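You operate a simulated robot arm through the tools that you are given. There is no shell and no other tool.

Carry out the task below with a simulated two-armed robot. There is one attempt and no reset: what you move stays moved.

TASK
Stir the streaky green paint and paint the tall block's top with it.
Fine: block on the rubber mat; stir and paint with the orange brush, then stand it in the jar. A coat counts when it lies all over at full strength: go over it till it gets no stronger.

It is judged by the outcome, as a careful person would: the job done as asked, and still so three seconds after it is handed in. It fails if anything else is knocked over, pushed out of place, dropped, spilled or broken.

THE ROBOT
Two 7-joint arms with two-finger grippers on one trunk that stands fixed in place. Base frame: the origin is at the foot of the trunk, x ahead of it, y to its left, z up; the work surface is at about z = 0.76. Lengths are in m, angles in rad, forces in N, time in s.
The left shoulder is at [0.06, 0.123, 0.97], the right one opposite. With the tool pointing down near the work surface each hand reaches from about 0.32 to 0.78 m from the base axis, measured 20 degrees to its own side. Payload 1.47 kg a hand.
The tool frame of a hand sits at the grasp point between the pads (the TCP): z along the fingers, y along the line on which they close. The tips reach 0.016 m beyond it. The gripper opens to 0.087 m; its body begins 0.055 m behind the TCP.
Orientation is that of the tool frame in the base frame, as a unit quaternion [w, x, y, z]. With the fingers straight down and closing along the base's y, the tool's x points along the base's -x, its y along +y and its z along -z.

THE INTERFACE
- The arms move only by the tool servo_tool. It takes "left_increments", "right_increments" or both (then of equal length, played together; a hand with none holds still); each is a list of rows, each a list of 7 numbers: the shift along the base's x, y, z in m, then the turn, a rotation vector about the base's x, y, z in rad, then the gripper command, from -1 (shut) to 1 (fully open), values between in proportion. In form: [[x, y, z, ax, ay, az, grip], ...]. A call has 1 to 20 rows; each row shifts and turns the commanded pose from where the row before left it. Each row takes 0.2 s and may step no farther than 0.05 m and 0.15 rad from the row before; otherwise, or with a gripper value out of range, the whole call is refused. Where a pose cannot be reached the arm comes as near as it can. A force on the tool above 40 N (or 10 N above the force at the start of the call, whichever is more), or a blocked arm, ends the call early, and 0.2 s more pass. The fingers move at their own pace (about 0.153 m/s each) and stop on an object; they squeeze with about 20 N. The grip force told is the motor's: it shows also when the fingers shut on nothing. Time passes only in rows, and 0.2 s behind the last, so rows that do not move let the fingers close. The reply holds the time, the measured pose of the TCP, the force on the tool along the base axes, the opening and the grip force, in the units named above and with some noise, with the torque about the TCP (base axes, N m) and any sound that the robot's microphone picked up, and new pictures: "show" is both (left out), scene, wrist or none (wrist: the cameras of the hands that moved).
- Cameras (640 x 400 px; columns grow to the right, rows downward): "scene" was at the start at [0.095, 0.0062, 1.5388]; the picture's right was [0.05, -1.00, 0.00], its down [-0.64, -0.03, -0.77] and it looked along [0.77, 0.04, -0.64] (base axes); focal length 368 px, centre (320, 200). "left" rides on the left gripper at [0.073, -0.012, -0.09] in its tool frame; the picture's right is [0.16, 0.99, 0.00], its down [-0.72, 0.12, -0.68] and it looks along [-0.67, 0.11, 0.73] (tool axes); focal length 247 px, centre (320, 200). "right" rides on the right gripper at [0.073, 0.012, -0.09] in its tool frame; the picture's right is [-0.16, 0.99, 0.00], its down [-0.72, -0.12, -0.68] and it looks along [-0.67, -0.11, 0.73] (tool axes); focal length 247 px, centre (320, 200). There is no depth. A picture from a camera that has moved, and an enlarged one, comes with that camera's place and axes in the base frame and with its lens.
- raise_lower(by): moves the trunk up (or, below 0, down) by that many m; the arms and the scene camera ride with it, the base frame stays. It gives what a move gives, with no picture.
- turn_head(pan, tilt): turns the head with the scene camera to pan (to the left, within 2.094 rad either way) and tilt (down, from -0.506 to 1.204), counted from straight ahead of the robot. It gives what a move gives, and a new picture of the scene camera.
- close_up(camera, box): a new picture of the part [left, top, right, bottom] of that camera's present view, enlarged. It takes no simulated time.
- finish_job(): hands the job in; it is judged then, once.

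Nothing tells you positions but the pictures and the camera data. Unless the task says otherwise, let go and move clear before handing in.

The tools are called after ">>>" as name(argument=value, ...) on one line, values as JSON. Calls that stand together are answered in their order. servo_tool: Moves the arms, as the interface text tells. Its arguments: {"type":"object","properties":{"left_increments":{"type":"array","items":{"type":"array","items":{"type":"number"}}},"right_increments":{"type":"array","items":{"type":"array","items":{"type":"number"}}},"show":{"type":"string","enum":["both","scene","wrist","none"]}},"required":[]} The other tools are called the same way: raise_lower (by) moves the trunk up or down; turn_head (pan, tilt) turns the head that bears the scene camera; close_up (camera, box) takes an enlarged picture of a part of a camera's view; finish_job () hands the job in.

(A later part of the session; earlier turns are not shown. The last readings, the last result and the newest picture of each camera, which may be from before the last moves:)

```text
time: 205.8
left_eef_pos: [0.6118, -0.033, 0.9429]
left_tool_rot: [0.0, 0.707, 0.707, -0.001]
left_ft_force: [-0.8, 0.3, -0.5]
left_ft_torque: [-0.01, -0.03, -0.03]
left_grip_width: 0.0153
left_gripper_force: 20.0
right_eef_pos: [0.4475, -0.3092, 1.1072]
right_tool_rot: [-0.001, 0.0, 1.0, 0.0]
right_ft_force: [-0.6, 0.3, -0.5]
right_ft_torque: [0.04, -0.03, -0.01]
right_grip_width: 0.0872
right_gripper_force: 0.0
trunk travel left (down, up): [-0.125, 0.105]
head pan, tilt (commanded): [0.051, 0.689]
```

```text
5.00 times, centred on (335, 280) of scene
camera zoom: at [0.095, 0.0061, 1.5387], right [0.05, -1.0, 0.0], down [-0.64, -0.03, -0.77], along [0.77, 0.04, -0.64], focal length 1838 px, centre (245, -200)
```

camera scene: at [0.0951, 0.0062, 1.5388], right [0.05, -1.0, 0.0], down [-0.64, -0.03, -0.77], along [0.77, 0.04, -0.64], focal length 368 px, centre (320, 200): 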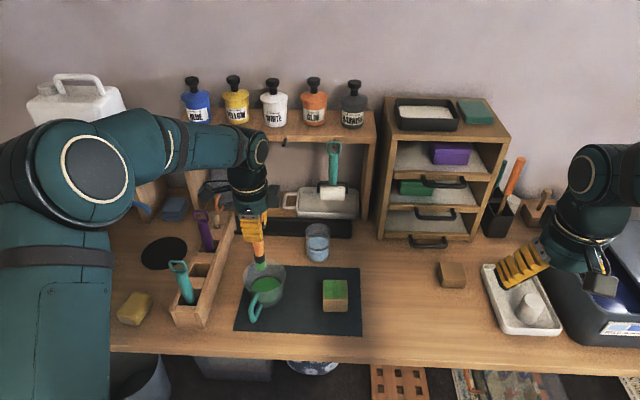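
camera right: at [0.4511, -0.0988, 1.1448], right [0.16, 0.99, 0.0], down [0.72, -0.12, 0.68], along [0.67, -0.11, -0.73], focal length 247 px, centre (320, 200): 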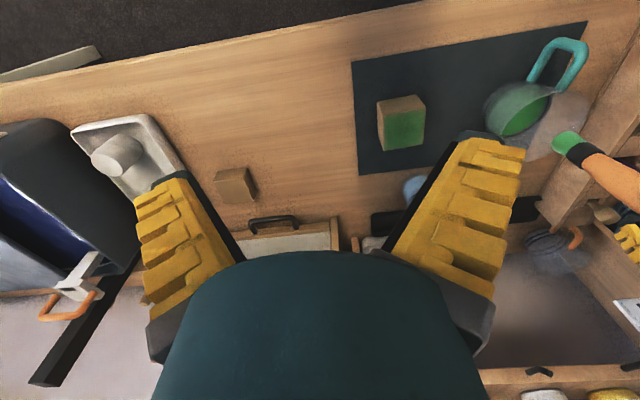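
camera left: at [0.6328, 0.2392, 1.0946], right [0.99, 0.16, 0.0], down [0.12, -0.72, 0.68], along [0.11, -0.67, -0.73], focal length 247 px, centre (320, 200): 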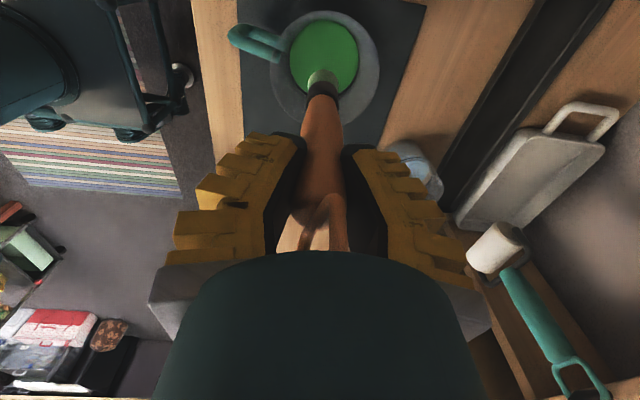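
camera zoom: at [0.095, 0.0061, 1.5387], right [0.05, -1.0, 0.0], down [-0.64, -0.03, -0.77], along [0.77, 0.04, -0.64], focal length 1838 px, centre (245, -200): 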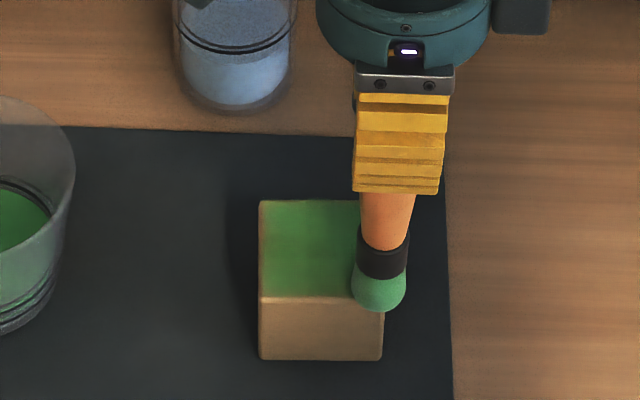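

The tip is at the front-right corner with contact just lost. I'll move slightly inward, press, and sweep the right and back edges.

>>> servo_tool(left_increments=[[0.004, 0.005, 0.001, 0, 0, 0, -1], [0, 0, -0.0015, 0, 0, 0, -1], [0, 0, -0.0009, 0, 0, 0, -1], [0, 0, 0, 0, 0, 0, -1]], show="none")

```text
time: 206.8
left_eef_pos: [0.6156, -0.0277, 0.9428]
left_tool_rot: [0.0, 0.707, 0.707, 0.001]
left_ft_force: [0.5, 0.7, 10.9]
left_ft_torque: [0.17, 0.13, -0.01]
left_grip_width: 0.0153
left_gripper_force: 20.6
right_eef_pos: [0.4457, -0.3093, 1.1081]
right_tool_rot: [0.0, 0.0, 1.0, -0.001]
right_ft_force: [0.4, 0.3, -0.5]
right_ft_torque: [0.0, -0.01, -0.03]
right_grip_width: 0.0871
right_gripper_force: 0.2
trunk travel left (down, up): [-0.125, 0.105]
head pan, tilt (commanded): [0.051, 0.689]
```

>>> servo_tool(left_increments=[[-0.002, -0.002, 0, 0, 0, 0, -1], [0.003, 0, 0, 0, 0, 0, -1], [0.0112, 0, 0, 0, 0, 0, -1], [0.0112, 0, 0, 0, 0, 0, -1], [0.0112, 0, 0, 0, 0, 0, -1], [0.0112, 0, 0, 0, 0, 0, -1], [0, 0.0105, -0.0002, 0, 0, 0, -1], [0, 0.0105, 0, 0, 0, 0, -1], [0, 0.0105, 0, 0, 0, 0, -1], [0, 0.0105, 0, 0, 0, 0, -1], [0, 0.0105, 0, 0, 0, 0, -1], [-0.0115, 0, 0, 0, 0, 0, -1], [-0.0115, 0, 0, 0, 0, 0, -1], [-0.0115, 0, 0, 0, 0, 0, -1], [-0.0115, 0, 0, 0, 0, 0, -1], [0, -0.0105, 0, 0, 0, 0, -1], [0, -0.0105, 0, 0, 0, 0, -1], [0, -0.0105, 0, 0, 0, 0, -1], [0, -0.0105, 0, 0, 0, 0, -1], [0, -0.009, 0, 0, 0, 0, -1]], show="none")

>>> close_up(camera="left", box=[240, 20, 400, 140])

>>> close_up(camera="scene", box=[300, 240, 370, 320])

```text
time: 211.0
left_eef_pos: [0.6151, -0.0288, 0.9409]
left_tool_rot: [0.001, 0.707, 0.707, 0.001]
left_ft_force: [0.3, 5.7, 22.3]
left_ft_torque: [0.82, 0.02, -0.01]
left_grip_width: 0.0156
left_gripper_force: 20.0
right_eef_pos: [0.4454, -0.3094, 1.1075]
right_tool_rot: [0.001, 0.0, 1.0, 0.0]
right_ft_force: [0.1, 0.8, 0.6]
right_ft_torque: [-0.02, 0.0, 0.0]
right_grip_width: 0.0871
right_gripper_force: 0.1
trunk travel left (down, up): [-0.125, 0.105]
head pan, tilt (commanded): [0.051, 0.689]
```

```text
3.33 times, centred on (320, 80) of left
camera zoom: at [0.6034, 0.0439, 1.0309], right [0.99, 0.16, 0.0], down [0.11, -0.72, 0.68], along [0.11, -0.67, -0.73], focal length 823 px, centre (320, 600)
```

zoom: 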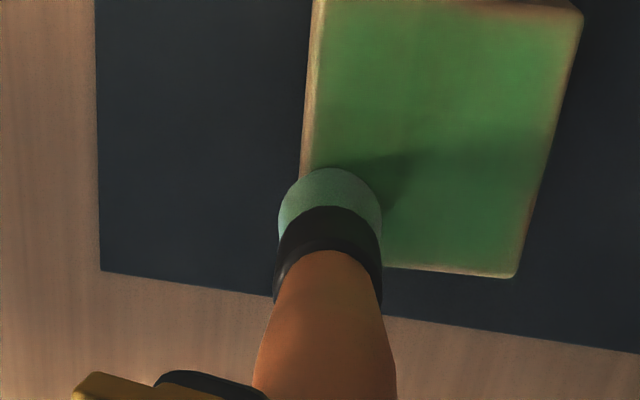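

```text
5.00 times, centred on (335, 280) of scene
camera zoom: at [0.093, 0.0068, 1.539], right [0.05, -1.0, 0.0], down [-0.63, -0.03, -0.77], along [0.77, 0.04, -0.64], focal length 1838 px, centre (245, -200)
```

zoom: 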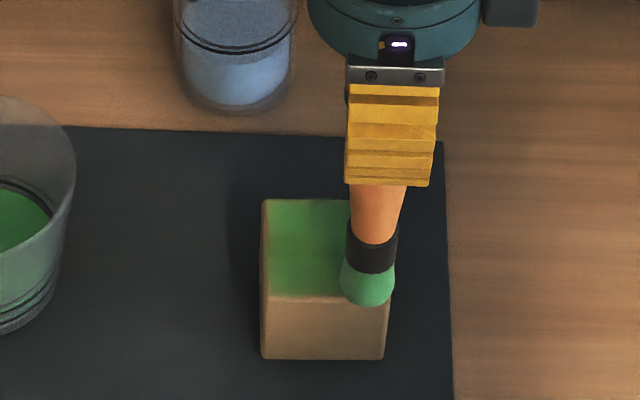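

All edges have been gone over firmly. I'll lift off, hold over the cup for drips, and check the block again.

>>> servo_tool(left_increments=[[0.003, 0.003, 0.005, 0, 0, 0, -1], [0, 0, 0.02, 0, 0, 0, -1], [0, 0.0, 0.038, 0, 0, 0, -1], [0.007, 0.045, 0, 0, 0, 0, -1], [0.008, 0.045, 0, 0, 0, 0, -1], [0.008, 0.045, 0, 0, 0, 0, -1], [0.004, 0.045, 0, 0, 0, 0, -1], [0, 0.012, 0, 0, 0, 0, -1], [0, 0, 0, 0, 0, 0, -1], [0, 0, 0, 0, 0, 0, -1], [0, 0, 0, 0, 0, 0, -1]], show="both")

>>> close_up(camera="scene", box=[310, 265, 360, 315])

>>> close_up(camera="scene", box=[230, 200, 370, 340])

>>> close_up(camera="right", box=[440, 60, 560, 180])

```text
time: 213.4
left_eef_pos: [0.6465, 0.1673, 1.0046]
left_tool_rot: [0.0, 0.707, 0.707, 0.0]
left_ft_force: [0.1, -0.7, 0.1]
left_ft_torque: [-0.01, 0.02, 0.02]
left_grip_width: 0.0148
left_gripper_force: 20.3
right_eef_pos: [0.4477, -0.3092, 1.1067]
right_tool_rot: [-0.001, 0.001, 1.0, 0.0]
right_ft_force: [-0.4, 0.1, -0.8]
right_ft_torque: [-0.01, 0.01, -0.01]
right_grip_width: 0.087
right_gripper_force: 0.1
trunk travel left (down, up): [-0.125, 0.105]
head pan, tilt (commanded): [0.051, 0.689]
camera scene: at [0.0951, 0.0062, 1.5388], right [0.05, -1.0, 0.0], down [-0.64, -0.03, -0.77], along [0.77, 0.04, -0.64], focal length 368 px, centre (320, 200)
camera left: at [0.6341, 0.2397, 1.0935], right [0.99, 0.16, 0.0], down [0.12, -0.72, 0.68], along [0.11, -0.67, -0.73], focal length 247 px, centre (320, 200)
```

scene: 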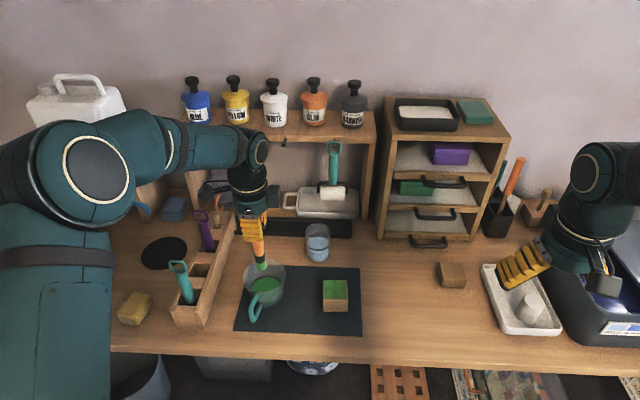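
left: 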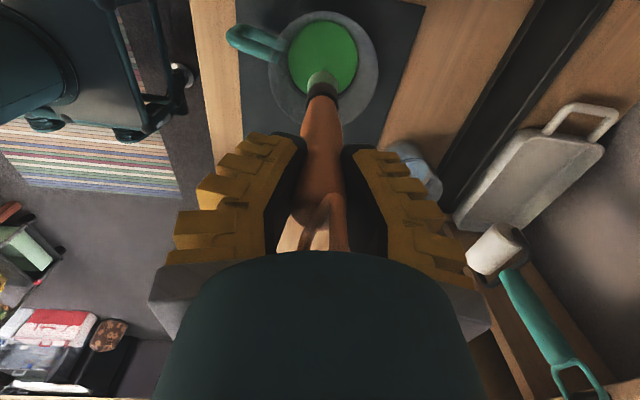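

```text
8.00 times, centred on (335, 290) of scene
camera zoom: at [0.0951, 0.0062, 1.5388], right [0.05, -1.0, 0.0], down [-0.64, -0.03, -0.77], along [0.77, 0.04, -0.64], focal length 2941 px, centre (200, -520)
```

zoom: 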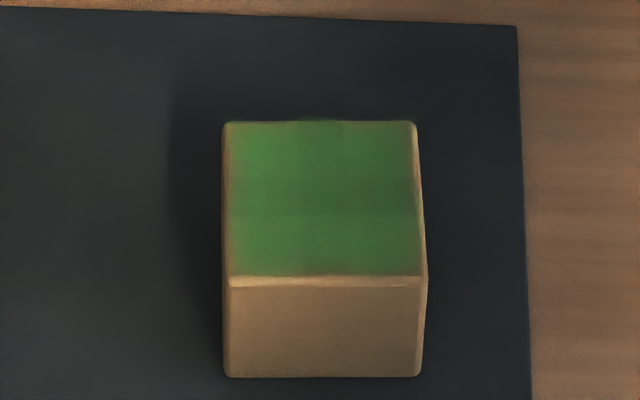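

```text
2.86 times, centred on (300, 270) of scene
camera zoom: at [0.0951, 0.0062, 1.5388], right [0.05, -1.0, 0.0], down [-0.64, -0.03, -0.77], along [0.77, 0.04, -0.64], focal length 1050 px, centre (377, 0)
```

zoom: 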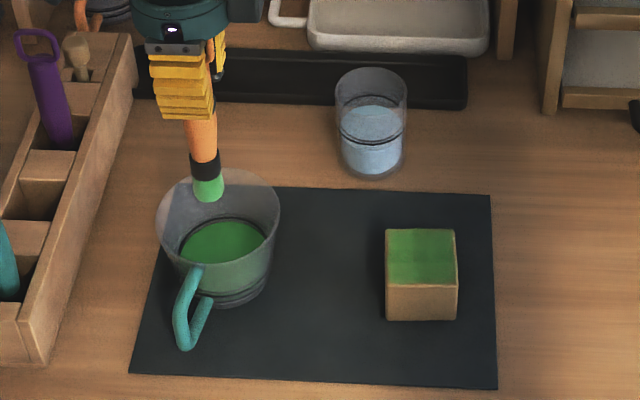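

```text
3.33 times, centred on (500, 120) of right
camera zoom: at [0.3743, -0.2979, 1.1959], right [0.16, 0.99, 0.0], down [0.72, -0.12, 0.68], along [0.67, -0.11, -0.73], focal length 823 px, centre (-280, 467)
```

zoom: 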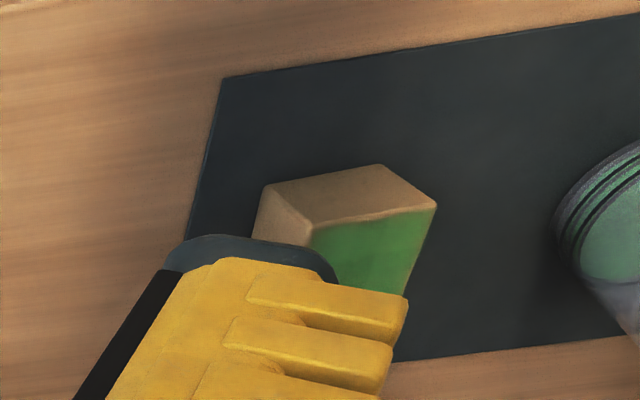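

The coat is uniform and unchanged from the last look. For certainty I'll do one final reload and full raster, then put the brush away.

>>> servo_tool(left_increments=[[0.002, -0.001, -0.035, 0, 0, 0, -1], [0, 0, -0.035, 0, 0, 0, -1], [0, 0, -0.03, 0, 0, 0, -1], [0, 0, -0.006, 0, 0, 0, -1], [0, 0, 0, 0, 0, 0, -1], [0, 0, 0, 0, 0, 0, -1], [0, 0, 0, 0, 0, 0, -1], [0, 0, 0, 0, 0, 0, -1], [0, 0, 0.015, 0, 0, 0, -1], [0, 0, 0.02, 0, 0, 0, -1], [0, 0, 0.02, 0, 0, 0, -1], [0, 0, 0, 0, 0, 0, -1], [0, 0, 0, 0, 0, 0, -1], [0, 0, 0.025, 0, 0, 0, -1], [0, 0, 0.025, 0, 0, 0, -1]], show="none")

>>> servo_tool(left_increments=[[-0.002, -0.04, 0, 0, 0, 0, -1], [-0.003, -0.045, 0, 0, 0, 0, -1], [-0.003, -0.045, 0, 0, 0, 0, -1], [-0.002, -0.038, 0, 0, 0, 0, -1], [0, 0, -0.03, 0, 0, 0, -1], [0, 0, -0.026, 0, 0, 0, -1], [0, 0, -0.004, 0, 0, 0, -1], [0, 0, 0, 0, 0, 0, -1]], show="none")

>>> close_up(camera="left", box=[240, 20, 400, 140])

```text
time: 216.6
left_eef_pos: [0.6472, 0.1664, 1.0058]
left_tool_rot: [-0.001, 0.707, 0.707, -0.001]
left_ft_force: [-0.3, 0.1, -0.1]
left_ft_torque: [0.0, 0.02, 0.02]
left_grip_width: 0.0146
left_gripper_force: 19.8
right_eef_pos: [0.4465, -0.3092, 1.1067]
right_tool_rot: [-0.001, 0.0, 1.0, 0.0]
right_ft_force: [-0.8, -0.4, -0.1]
right_ft_torque: [0.03, 0.02, 0.01]
right_grip_width: 0.0872
right_gripper_force: 0.1
trunk travel left (down, up): [-0.125, 0.105]
head pan, tilt (commanded): [0.051, 0.689]
```

```text
time: 218.4
left_eef_pos: [0.6389, -0.001, 0.9436]
left_tool_rot: [0.0, 0.707, 0.707, 0.0]
left_ft_force: [0.3, -0.1, -0.7]
left_ft_torque: [-0.02, 0.0, 0.0]
left_grip_width: 0.0141
left_gripper_force: 19.9
right_eef_pos: [0.4471, -0.3093, 1.1056]
right_tool_rot: [0.0, -0.001, 1.0, 0.0]
right_ft_force: [0.1, -0.8, -0.6]
right_ft_torque: [-0.01, -0.01, 0.01]
right_grip_width: 0.087
right_gripper_force: 0.0
trunk travel left (down, up): [-0.125, 0.105]
head pan, tilt (commanded): [0.051, 0.689]
```

```text
3.33 times, centred on (320, 80) of left
camera zoom: at [0.6261, 0.0713, 1.0329], right [0.99, 0.16, 0.0], down [0.12, -0.72, 0.68], along [0.11, -0.67, -0.73], focal length 823 px, centre (320, 600)
```

zoom: 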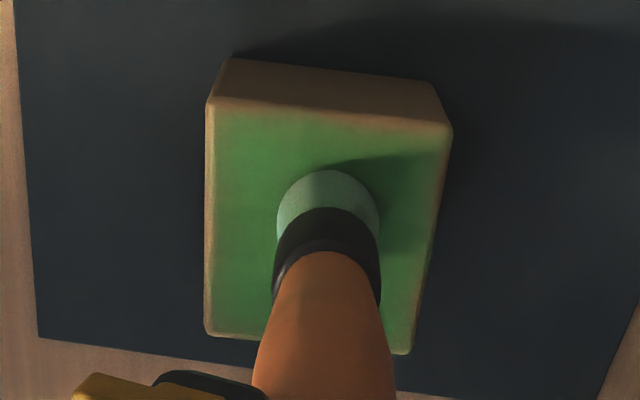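

>>> servo_tool(left_increments=[[0, 0, -0.0015, 0, 0, 0, -1], [0, 0, 0, 0, 0, 0, -1]], show="none")

```text
time: 219.0
left_eef_pos: [0.6389, -0.0029, 0.9426]
left_tool_rot: [0.0, 0.707, 0.707, 0.0]
left_ft_force: [0.5, 1.5, 4.5]
left_ft_torque: [0.15, 0.03, 0.02]
left_grip_width: 0.014
left_gripper_force: 20.3
right_eef_pos: [0.4453, -0.3091, 1.1066]
right_tool_rot: [0.0, 0.001, 1.0, 0.001]
right_ft_force: [-0.4, -0.3, 0.0]
right_ft_torque: [0.0, 0.0, 0.01]
right_grip_width: 0.0868
right_gripper_force: 0.0
trunk travel left (down, up): [-0.125, 0.105]
head pan, tilt (commanded): [0.051, 0.689]
```

>>> servo_tool(left_increments=[[-0.0115, 0, -0.0007, 0, 0, 0, -1], [-0.0115, 0, 0, 0, 0, 0, -1], [0, 0.0125, 0, 0, 0, 0, -1], [0.0115, 0, 0, 0, 0, 0, -1], [0.0115, 0, 0, 0, 0, 0, -1], [0.0115, 0, 0, 0, 0, 0, -1], [0.0115, 0, 0, 0, 0, 0, -1], [0, 0.0125, 0, 0, 0, 0, -1], [-0.0115, 0, 0, 0, 0, 0, -1], [-0.0115, 0, 0, 0, 0, 0, -1], [-0.0115, 0, 0, 0, 0, 0, -1], [-0.0115, 0, 0, 0, 0, 0, -1], [0.0115, 0, 0, 0, 0, 0, -1], [0.0115, 0, 0, 0, 0, 0, -1], [0.0115, 0, 0, 0, 0, 0, -1], [0.0115, 0, 0, 0, 0, 0, -1], [0, -0.0115, 0, 0, 0, 0, -1], [-0.0115, 0, 0, 0, 0, 0, -1], [-0.0115, 0, 0, 0, 0, 0, -1], [-0.0115, 0, 0, 0, 0, 0, -1]], show="none")

>>> servo_tool(left_increments=[[-0.0105, 0, -0.0002, 0, 0, 0, -1], [0, -0.0115, 0, 0, 0, 0, -1], [0.0115, 0, 0, 0, 0, 0, -1], [0.0115, 0, 0, 0, 0, 0, -1], [0.0115, 0, 0, 0, 0, 0, -1], [0.0115, 0, 0, 0, 0, 0, -1], [0, -0.0115, 0, 0, 0, 0, -1], [-0.0115, 0, 0, 0, 0, 0, -1], [-0.0115, 0, 0, 0, 0, 0, -1], [-0.0115, 0, 0, 0, 0, 0, -1], [-0.0115, 0, 0, 0, 0, 0, -1], [0, -0.014, 0, 0, 0, 0, -1], [0.0115, 0, 0, 0, 0, 0, -1], [0.0115, 0, 0, 0, 0, 0, -1], [0.0115, 0, 0, 0, 0, 0, -1], [0.0115, 0, 0, 0, 0, 0, -1]], show="none")

>>> close_up(camera="left", box=[240, 20, 400, 140])

>>> close_up(camera="scene", box=[300, 240, 370, 320])

```text
time: 223.2
left_eef_pos: [0.6225, 0.0117, 0.9422]
left_tool_rot: [-0.001, 0.707, 0.707, 0.0]
left_ft_force: [-0.1, -1.1, 4.6]
left_ft_torque: [-0.11, -0.08, -0.02]
left_grip_width: 0.0143
left_gripper_force: 20.0
right_eef_pos: [0.447, -0.3097, 1.1067]
right_tool_rot: [0.0, 0.0, 1.0, 0.0]
right_ft_force: [-0.9, 0.2, -1.0]
right_ft_torque: [-0.03, 0.0, 0.01]
right_grip_width: 0.0869
right_gripper_force: 0.0
trunk travel left (down, up): [-0.125, 0.105]
head pan, tilt (commanded): [0.051, 0.689]
```

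```text
time: 226.6
left_eef_pos: [0.6611, -0.0266, 0.9408]
left_tool_rot: [0.001, 0.707, 0.707, 0.0]
left_ft_force: [-4.4, 0.5, 18.7]
left_ft_torque: [-0.08, 0.57, 0.02]
left_grip_width: 0.0145
left_gripper_force: 20.0
right_eef_pos: [0.4449, -0.3091, 1.1078]
right_tool_rot: [0.001, 0.0, 1.0, 0.0]
right_ft_force: [-0.2, -0.4, -0.1]
right_ft_torque: [0.02, 0.01, 0.01]
right_grip_width: 0.0868
right_gripper_force: 0.0
trunk travel left (down, up): [-0.125, 0.105]
head pan, tilt (commanded): [0.051, 0.689]
```

```text
3.33 times, centred on (320, 80) of left
camera zoom: at [0.6485, 0.0477, 1.0311], right [0.99, 0.16, 0.0], down [0.11, -0.72, 0.68], along [0.11, -0.67, -0.73], focal length 823 px, centre (320, 600)
```

zoom: 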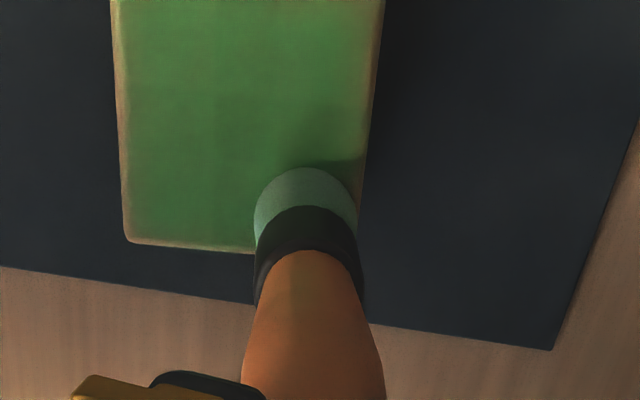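

```text
5.00 times, centred on (335, 280) of scene
camera zoom: at [0.0928, 0.0062, 1.5389], right [0.05, -1.0, 0.0], down [-0.63, -0.03, -0.77], along [0.77, 0.04, -0.63], focal length 1838 px, centre (245, -200)
```

zoom: 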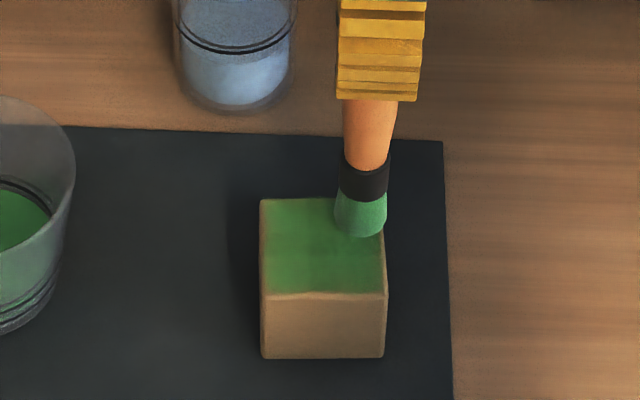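

A last sweep along the back edge and the +y edge, and then I'll lift off.

>>> servo_tool(left_increments=[[0.003, 0.001, 0.0005, 0, 0, 0, -1], [0, 0.0105, 0, 0, 0, 0, -1], [0, 0.0105, 0, 0, 0, 0, -1], [0, 0.0105, 0, 0, 0, 0, -1], [0, 0.0105, 0, 0, 0, 0, -1], [0, 0.009, 0, 0, 0, 0, -1], [-0.0115, 0, 0, 0, 0, 0, -1], [-0.0115, 0, 0, 0, 0, 0, -1], [-0.0115, 0, 0, 0, 0, 0, -1], [-0.0125, 0, 0, 0, 0, 0, -1], [0.003, -0.003, 0.006, 0, 0, 0, -1], [0, 0, 0.02, 0, 0, 0, -1], [0, 0, 0.038, 0, 0, 0, -1], [0.007, 0.045, 0, 0, 0, 0, -1], [0.008, 0.045, 0, 0, 0, 0, -1], [0.008, 0.045, 0, 0, 0, 0, -1], [0.004, 0.01, 0, 0, 0, 0, -1], [0, 0, 0, 0, 0, 0, -1], [0, 0, 0, 0, 0, 0, -1]], show="both")

>>> close_up(camera="scene", box=[310, 265, 360, 315])

>>> close_up(camera="scene", box=[230, 200, 370, 340])

>>> close_up(camera="left", box=[220, 0, 460, 260])

```text
time: 230.6
left_eef_pos: [0.6482, 0.1675, 1.0026]
left_tool_rot: [0.001, 0.707, 0.708, 0.0]
left_ft_force: [0.6, 0.2, -0.2]
left_ft_torque: [-0.01, -0.01, 0.03]
left_grip_width: 0.0138
left_gripper_force: 19.6
right_eef_pos: [0.447, -0.3094, 1.1068]
right_tool_rot: [0.0, 0.0, 1.0, 0.0]
right_ft_force: [0.4, -0.1, -0.4]
right_ft_torque: [0.0, -0.03, -0.04]
right_grip_width: 0.0871
right_gripper_force: 0.1
trunk travel left (down, up): [-0.125, 0.105]
head pan, tilt (commanded): [0.051, 0.689]
camera scene: at [0.0949, 0.0059, 1.5388], right [0.05, -1.0, 0.0], down [-0.64, -0.03, -0.77], along [0.77, 0.04, -0.64], focal length 368 px, centre (320, 200)
camera left: at [0.6366, 0.2401, 1.092], right [0.99, 0.16, 0.0], down [0.12, -0.72, 0.68], along [0.11, -0.67, -0.73], focal length 247 px, centre (320, 200)
```

scene: 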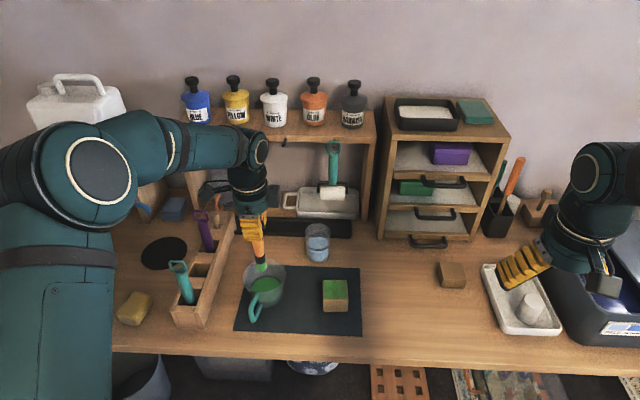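
left: 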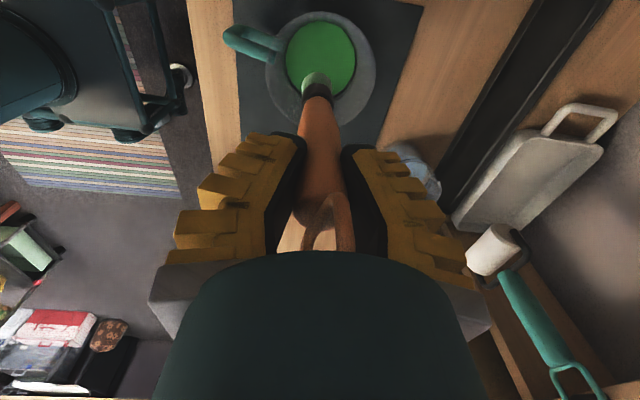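

```text
8.00 times, centred on (335, 290) of scene
camera zoom: at [0.0949, 0.0059, 1.5388], right [0.05, -1.0, 0.0], down [-0.64, -0.03, -0.77], along [0.77, 0.04, -0.64], focal length 2941 px, centre (200, -520)
```

zoom: 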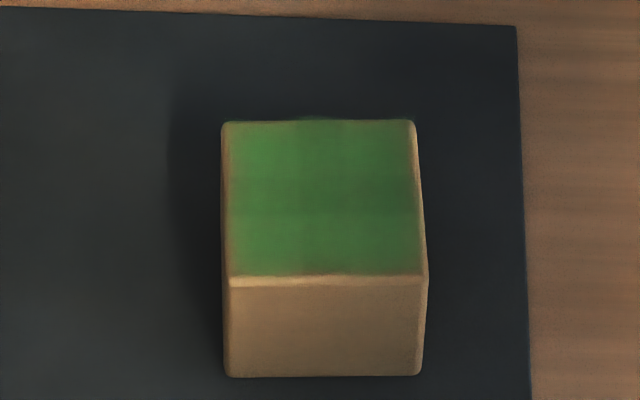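

```text
2.86 times, centred on (300, 270) of scene
camera zoom: at [0.0949, 0.0059, 1.5388], right [0.05, -1.0, 0.0], down [-0.64, -0.03, -0.77], along [0.77, 0.04, -0.64], focal length 1050 px, centre (377, 0)
```

zoom: 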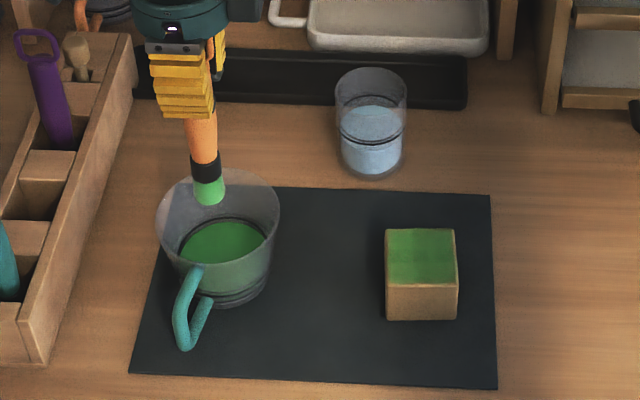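

```text
1.54 times, centred on (340, 130) of left
camera zoom: at [0.6366, 0.2401, 1.092], right [0.99, 0.16, 0.0], down [0.12, -0.72, 0.68], along [0.11, -0.67, -0.73], focal length 380 px, centre (289, 308)
```

zoom: 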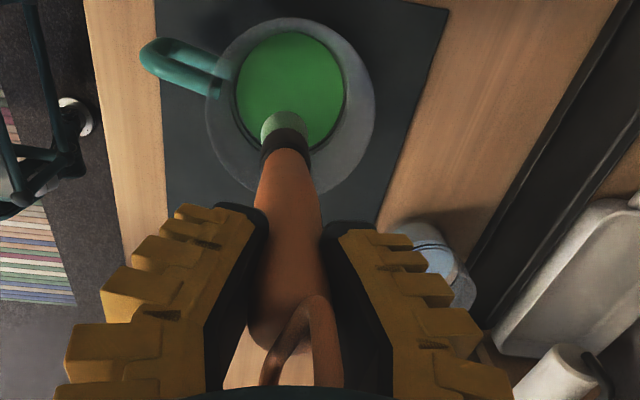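

The coat is unchanged, so it's at full strength. Now the jar: centre about (0.80, 0.045), rim z ≈ 0.843, near the reach limit. I'll raise the brush, bring it toward the jar, and tilt the tool 20° so that the tip points forward.

>>> servo_tool(left_increments=[[0, 0, 0.03, 0, 0, 0, -1], [0, 0, 0.03, 0, 0, 0, -1], [0.005, -0.04, 0, 0, 0, 0, -1], [0.005, -0.045, 0, 0, 0, 0, -1], [0.005, -0.04, 0, 0, 0, 0, -1], [0.005, 0, 0, 0, -0.1167, 0, -1], [0.005, 0, 0, 0, -0.1167, 0, -1], [0.005, 0, 0, 0, -0.1167, 0, -1], [0, 0, 0, 0, 0, 0, -1]], show="both")

>>> close_up(camera="scene", box=[240, 150, 380, 290])

```text
time: 232.6
left_eef_pos: [0.6739, 0.0436, 1.0664]
left_tool_rot: [0.123, 0.697, 0.696, 0.123]
left_ft_force: [0.3, -0.2, -0.1]
left_ft_torque: [0.0, -0.01, 0.0]
left_grip_width: 0.0137
left_gripper_force: 19.6
right_eef_pos: [0.4466, -0.3094, 1.1073]
right_tool_rot: [0.0, -0.001, 1.0, 0.0]
right_ft_force: [-0.2, -0.1, 0.0]
right_ft_torque: [0.02, -0.04, 0.03]
right_grip_width: 0.0869
right_gripper_force: 0.0
trunk travel left (down, up): [-0.125, 0.105]
head pan, tilt (commanded): [0.051, 0.689]
camera scene: at [0.0956, 0.0059, 1.5387], right [0.05, -1.0, 0.0], down [-0.64, -0.03, -0.77], along [0.77, 0.04, -0.64], focal length 368 px, centre (320, 200)
camera left: at [0.6327, 0.1161, 1.1453], right [0.93, 0.16, 0.34], down [-0.12, -0.72, 0.68], along [0.35, -0.67, -0.65], focal length 247 px, centre (320, 200)
```

scene: 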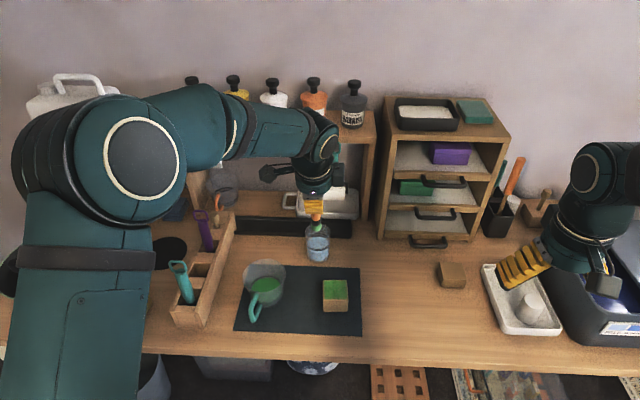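
left: 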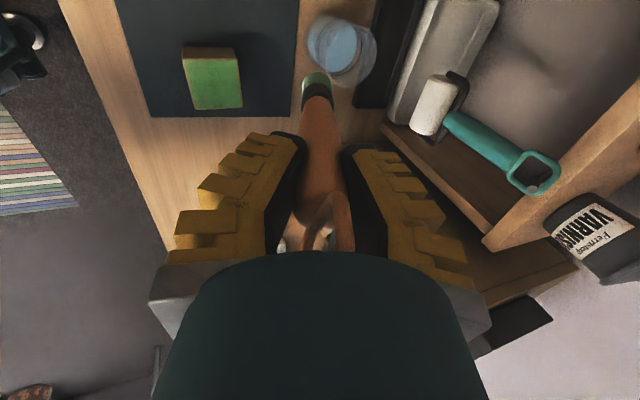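

```text
2.86 times, centred on (310, 220) of scene
camera zoom: at [0.0956, 0.0059, 1.5387], right [0.05, -1.0, 0.0], down [-0.64, -0.03, -0.77], along [0.77, 0.04, -0.64], focal length 1050 px, centre (349, 143)
```

zoom: 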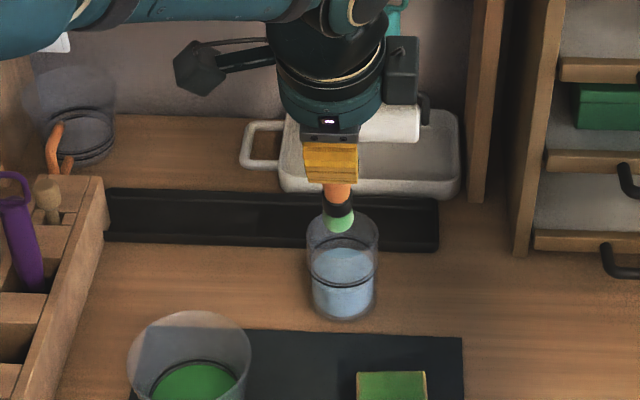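

>>> close_up(camera="left", box=[270, 0, 410, 110])

>>> close_up(camera="scene", box=[285, 195, 355, 275])

>>> close_up(camera="right", box=[480, 120, 640, 280])

```text
3.64 times, centred on (340, 55) of left
camera zoom: at [0.6327, 0.1161, 1.1453], right [0.93, 0.16, 0.34], down [-0.12, -0.72, 0.68], along [0.35, -0.67, -0.65], focal length 898 px, centre (247, 727)
```

zoom: 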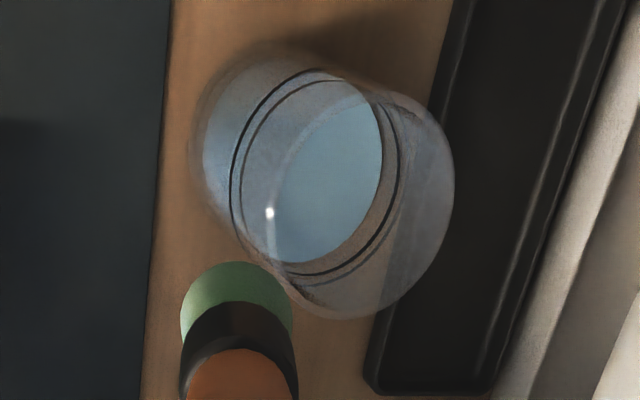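

```text
5.00 times, centred on (320, 235) of scene
camera zoom: at [0.0956, 0.0059, 1.5387], right [0.05, -1.0, 0.0], down [-0.64, -0.03, -0.77], along [0.77, 0.04, -0.64], focal length 1838 px, centre (320, 25)
```

zoom: 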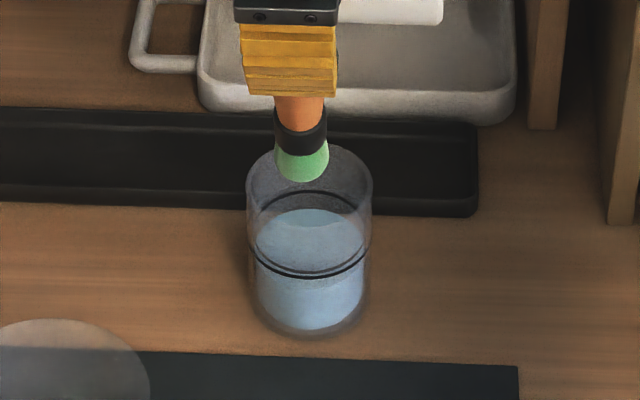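

```text
2.50 times, centred on (560, 200) of right
camera zoom: at [0.3747, -0.2981, 1.1957], right [0.16, 0.99, 0.0], down [0.72, -0.12, 0.68], along [0.67, -0.11, -0.73], focal length 617 px, centre (-280, 200)
```

zoom: 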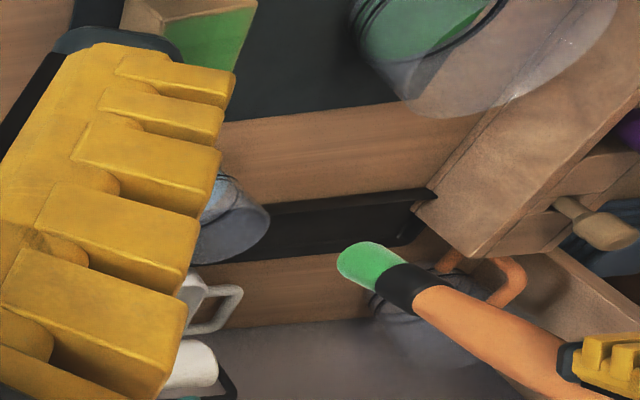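

The tilt worked and the arm follows. I reckon the tip is at about (0.717, 0.046, 0.940) and the jar centre at (0.797, 0.047). I'll move so that the tip sits just above the jar's near half, ready to slide in along its own axis.

>>> servo_tool(left_increments=[[0.0194, 0.0003, -0.0217, 0, 0, 0, -1], [0.0194, 0.0003, -0.0217, 0, 0, 0, -1], [0.0194, 0.0004, -0.0166, 0, 0, 0, -1], [0, 0, 0, 0, 0, 0, -1]], show="both")

>>> close_up(camera="left", box=[250, 0, 410, 120])

>>> close_up(camera="scene", box=[285, 195, 355, 275])

>>> close_up(camera="right", box=[480, 120, 640, 280])

```text
time: 233.6
left_eef_pos: [0.7344, 0.0444, 1.0061]
left_tool_rot: [0.124, 0.696, 0.696, 0.123]
left_ft_force: [-0.6, 0.1, 0.0]
left_ft_torque: [-0.02, 0.01, 0.0]
left_grip_width: 0.0135
left_gripper_force: 20.3
right_eef_pos: [0.4463, -0.3105, 1.1059]
right_tool_rot: [0.0, 0.0, 1.0, 0.0]
right_ft_force: [-0.7, 0.1, 0.6]
right_ft_torque: [-0.01, -0.02, 0.0]
right_grip_width: 0.0871
right_gripper_force: 0.1
trunk travel left (down, up): [-0.125, 0.105]
head pan, tilt (commanded): [0.051, 0.689]
camera scene: at [0.0943, 0.0062, 1.5389], right [0.05, -1.0, 0.0], down [-0.63, -0.03, -0.77], along [0.77, 0.04, -0.64], focal length 368 px, centre (320, 200)
camera left: at [0.6929, 0.117, 1.0865], right [0.93, 0.16, 0.34], down [-0.12, -0.72, 0.68], along [0.35, -0.67, -0.65], focal length 247 px, centre (320, 200)
```

scene: 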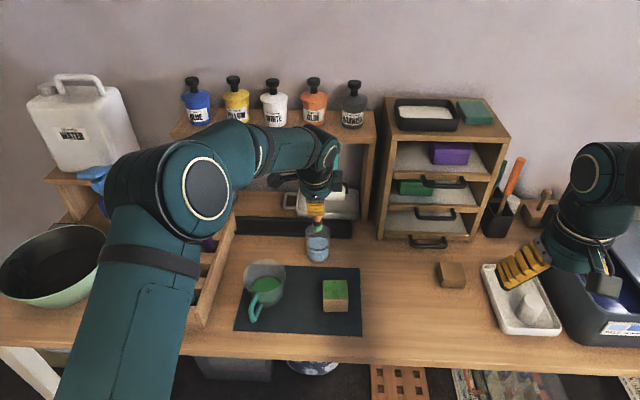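
left: 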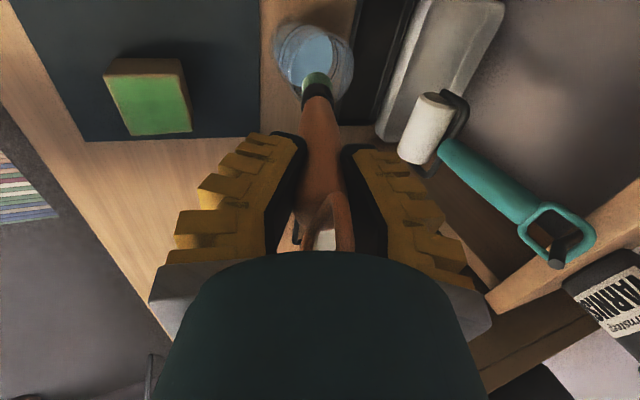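

```text
3.33 times, centred on (330, 60) of left
camera zoom: at [0.6929, 0.117, 1.0865], right [0.93, 0.16, 0.34], down [-0.12, -0.72, 0.68], along [0.35, -0.67, -0.65], focal length 823 px, centre (287, 667)
```

zoom: 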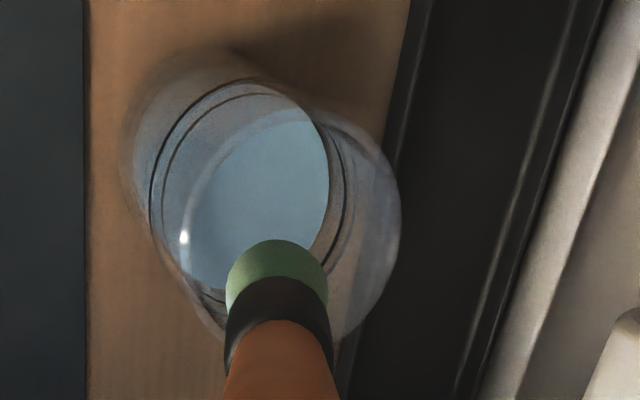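

```text
5.00 times, centred on (320, 235) of scene
camera zoom: at [0.0943, 0.0062, 1.5389], right [0.05, -1.0, 0.0], down [-0.63, -0.03, -0.77], along [0.77, 0.04, -0.64], focal length 1838 px, centre (320, 25)
```

zoom: 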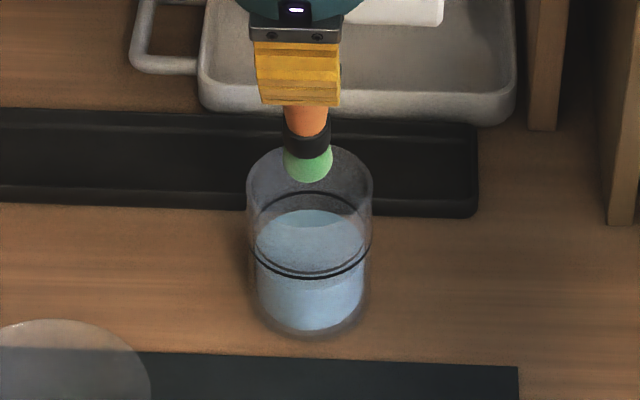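

```text
2.50 times, centred on (560, 200) of right
camera zoom: at [0.3737, -0.2979, 1.1962], right [0.16, 0.99, 0.0], down [0.72, -0.12, 0.68], along [0.67, -0.11, -0.73], focal length 617 px, centre (-280, 200)
```

zoom: 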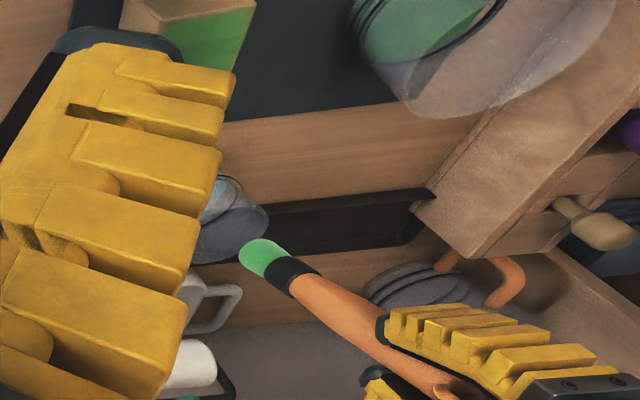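

The tip is just above and inside the jar's rim. I'll slide in along the brush's axis, first halfway.

>>> servo_tool(left_increments=[[0.0061, 0.0002, -0.02, 0, 0, 0, -1], [0.0061, 0.0002, -0.02, 0, 0, 0, -1], [0.0046, 0, -0.015, 0, 0, 0, -1], [0, 0, 0, 0, 0, 0, -1]], show="none")

>>> close_up(camera="left", box=[250, 0, 410, 120])

>>> close_up(camera="scene", box=[285, 195, 355, 275])

```text
time: 234.6
left_eef_pos: [0.7525, 0.0435, 0.9505]
left_tool_rot: [0.124, 0.696, 0.696, 0.122]
left_ft_force: [0.2, 0.1, -1.3]
left_ft_torque: [-0.02, 0.02, 0.0]
left_grip_width: 0.0136
left_gripper_force: 19.9
right_eef_pos: [0.4468, -0.31, 1.1062]
right_tool_rot: [0.001, 0.0, 1.0, -0.001]
right_ft_force: [-0.2, 0.3, 0.1]
right_ft_torque: [0.0, -0.01, 0.0]
right_grip_width: 0.0871
right_gripper_force: 0.1
trunk travel left (down, up): [-0.125, 0.105]
head pan, tilt (commanded): [0.051, 0.689]
```

```text
3.33 times, centred on (330, 60) of left
camera zoom: at [0.7107, 0.1166, 1.0296], right [0.93, 0.16, 0.34], down [-0.12, -0.72, 0.68], along [0.35, -0.67, -0.65], focal length 823 px, centre (287, 667)
```

zoom: 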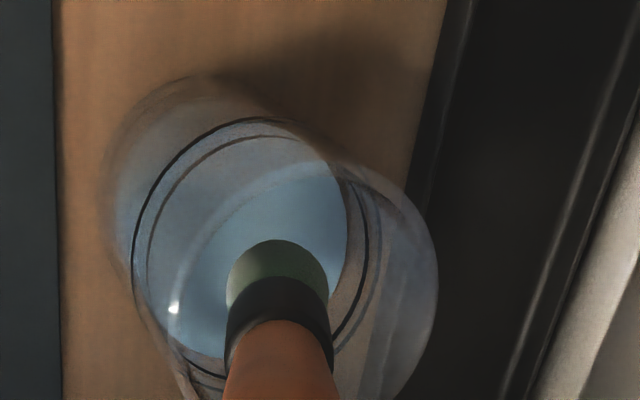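

```text
5.00 times, centred on (320, 235) of scene
camera zoom: at [0.0949, 0.0062, 1.5388], right [0.05, -1.0, 0.0], down [-0.64, -0.03, -0.77], along [0.77, 0.04, -0.64], focal length 1838 px, centre (320, 25)
```

zoom: 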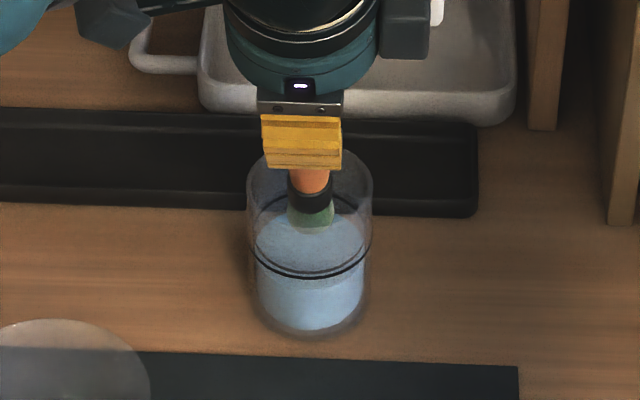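

The tip is inside the jar at the water's surface. I'll go further down along the axis until it nearly touches the bottom.

>>> servo_tool(left_increments=[[0.0061, 0.0005, -0.02, 0, 0, 0, -1], [0.0055, 0, -0.018, 0, 0, 0, -1], [0.0015, 0, -0.005, 0, 0, 0, -1], [0, 0, 0, 0, 0, 0, -1]], show="none")

>>> close_up(camera="left", box=[250, 0, 410, 120])

>>> close_up(camera="scene", box=[285, 195, 355, 275])

```text
time: 235.6
left_eef_pos: [0.7651, 0.0459, 0.9065]
left_tool_rot: [0.124, 0.696, 0.696, 0.123]
left_ft_force: [0.8, -0.3, -0.2]
left_ft_torque: [0.0, 0.05, 0.01]
left_grip_width: 0.0135
left_gripper_force: 20.0
right_eef_pos: [0.4463, -0.3083, 1.1053]
right_tool_rot: [0.0, 0.001, 1.0, 0.001]
right_ft_force: [-0.3, -0.9, 0.5]
right_ft_torque: [-0.02, -0.02, 0.01]
right_grip_width: 0.087
right_gripper_force: 0.0
trunk travel left (down, up): [-0.125, 0.105]
head pan, tilt (commanded): [0.051, 0.689]
```

```text
3.33 times, centred on (330, 60) of left
camera zoom: at [0.7228, 0.1192, 0.9867], right [0.93, 0.16, 0.34], down [-0.12, -0.72, 0.68], along [0.35, -0.67, -0.65], focal length 823 px, centre (287, 667)
```

zoom: 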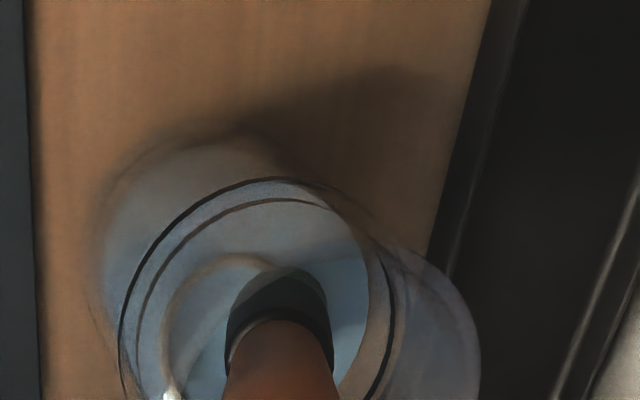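

```text
5.00 times, centred on (320, 235) of scene
camera zoom: at [0.095, 0.0062, 1.5388], right [0.05, -1.0, 0.0], down [-0.64, -0.03, -0.77], along [0.77, 0.04, -0.64], focal length 1838 px, centre (320, 25)
```

zoom: 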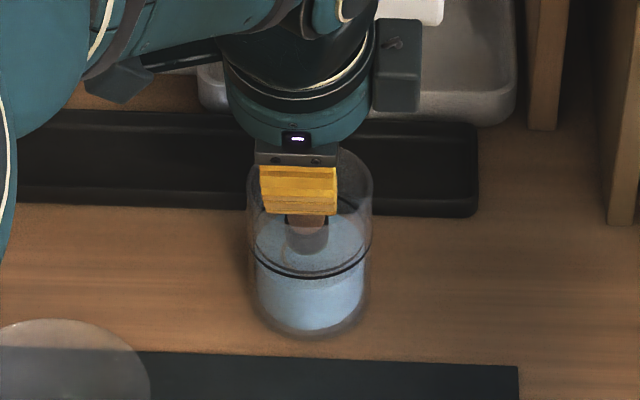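

>>> servo_tool(left_increments=[[0.001, 0, -0.004, 0, 0, 0, -1], [0.001, 0, -0.003, 0, 0, 0, -1], [0, 0, 0, 0, 0, 0, -1]], show="none")

```text
time: 236.4
left_eef_pos: [0.7659, 0.0455, 0.9002]
left_tool_rot: [0.123, 0.696, 0.697, 0.124]
left_ft_force: [-0.1, 0.0, 0.9]
left_ft_torque: [0.0, -0.02, 0.02]
left_grip_width: 0.0135
left_gripper_force: 19.9
right_eef_pos: [0.447, -0.3073, 1.1058]
right_tool_rot: [0.001, 0.001, 1.0, 0.0]
right_ft_force: [-1.6, 0.1, 0.8]
right_ft_torque: [0.02, -0.03, 0.01]
right_grip_width: 0.087
right_gripper_force: 0.0
trunk travel left (down, up): [-0.125, 0.105]
head pan, tilt (commanded): [0.051, 0.689]
```

>>> servo_tool(left_increments=[[0.0005, 0, -0.003, 0, 0, 0, -1], [0, 0, -0.002, 0, 0, 0, -1], [0, 0, 0, 0, 0, 0, -1]], show="none")

```text
time: 237.2
left_eef_pos: [0.767, 0.044, 0.8944]
left_tool_rot: [0.123, 0.696, 0.696, 0.123]
left_ft_force: [-0.3, -0.1, -1.0]
left_ft_torque: [0.0, 0.0, 0.02]
left_grip_width: 0.0136
left_gripper_force: 19.8
right_eef_pos: [0.4462, -0.3091, 1.1069]
right_tool_rot: [0.0, 0.0, 1.0, 0.0]
right_ft_force: [0.2, 0.2, 1.1]
right_ft_torque: [-0.03, 0.02, -0.01]
right_grip_width: 0.087
right_gripper_force: 0.1
trunk travel left (down, up): [-0.125, 0.105]
head pan, tilt (commanded): [0.051, 0.689]
```

>>> servo_tool(left_increments=[[0, 0, -0.002, 0, 0, 0, -1], [0, 0, -0.0015, 0, 0, 0, -1], [0, 0, 0, 0, 0, 0, -1]], show="none")

>>> close_up(camera="scene", box=[285, 195, 355, 275])

>>> close_up(camera="left", box=[250, 0, 410, 120])

```text
time: 238.0
left_eef_pos: [0.768, 0.0434, 0.8912]
left_tool_rot: [0.123, 0.697, 0.696, 0.124]
left_ft_force: [-0.3, -0.3, 0.3]
left_ft_torque: [-0.03, 0.04, -0.03]
left_grip_width: 0.0133
left_gripper_force: 20.1
right_eef_pos: [0.4462, -0.3096, 1.1079]
right_tool_rot: [0.0, 0.0, 1.0, 0.0]
right_ft_force: [0.3, 0.6, -0.5]
right_ft_torque: [-0.02, -0.02, -0.01]
right_grip_width: 0.0872
right_gripper_force: 0.0
trunk travel left (down, up): [-0.125, 0.105]
head pan, tilt (commanded): [0.051, 0.689]
```

```text
5.00 times, centred on (320, 235) of scene
camera zoom: at [0.0951, 0.0062, 1.5388], right [0.05, -1.0, 0.0], down [-0.64, -0.03, -0.77], along [0.77, 0.04, -0.64], focal length 1838 px, centre (320, 25)
```

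zoom: 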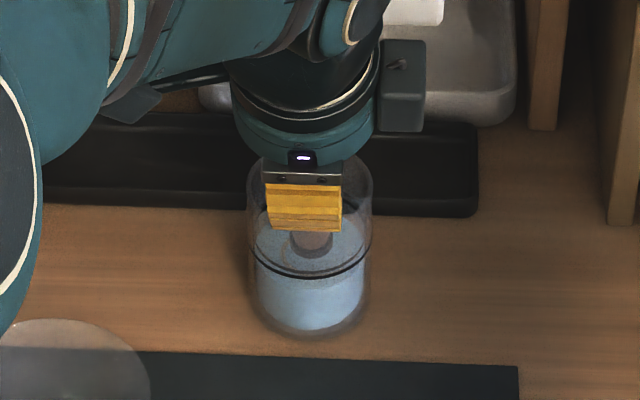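

```text
3.33 times, centred on (330, 60) of left
camera zoom: at [0.726, 0.1168, 0.9718], right [0.93, 0.16, 0.34], down [-0.12, -0.72, 0.68], along [0.35, -0.67, -0.65], focal length 823 px, centre (287, 667)
```

zoom: 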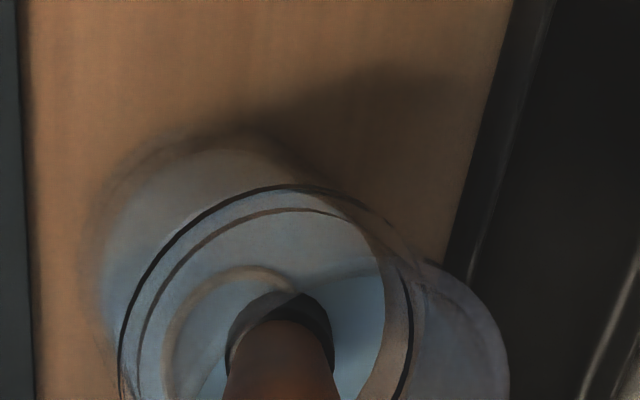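

>>> servo_tool(left_increments=[[0, 0, -0.002, 0, 0, 0, -1], [0, 0, -0.0015, 0, 0, 0, -1], [0, 0, 0, 0, 0, 0, -1]], show="none")

```text
time: 238.8
left_eef_pos: [0.7679, 0.0446, 0.8916]
left_tool_rot: [0.126, 0.696, 0.696, 0.124]
left_ft_force: [-1.3, -1.1, 12.0]
left_ft_torque: [-0.22, -0.21, -0.07]
left_grip_width: 0.0135
left_gripper_force: 19.9
right_eef_pos: [0.446, -0.3094, 1.1084]
right_tool_rot: [0.001, 0.0, 1.0, -0.001]
right_ft_force: [0.2, 0.9, 0.2]
right_ft_torque: [0.02, -0.01, -0.01]
right_grip_width: 0.0868
right_gripper_force: 0.1
trunk travel left (down, up): [-0.125, 0.105]
head pan, tilt (commanded): [0.051, 0.689]
```

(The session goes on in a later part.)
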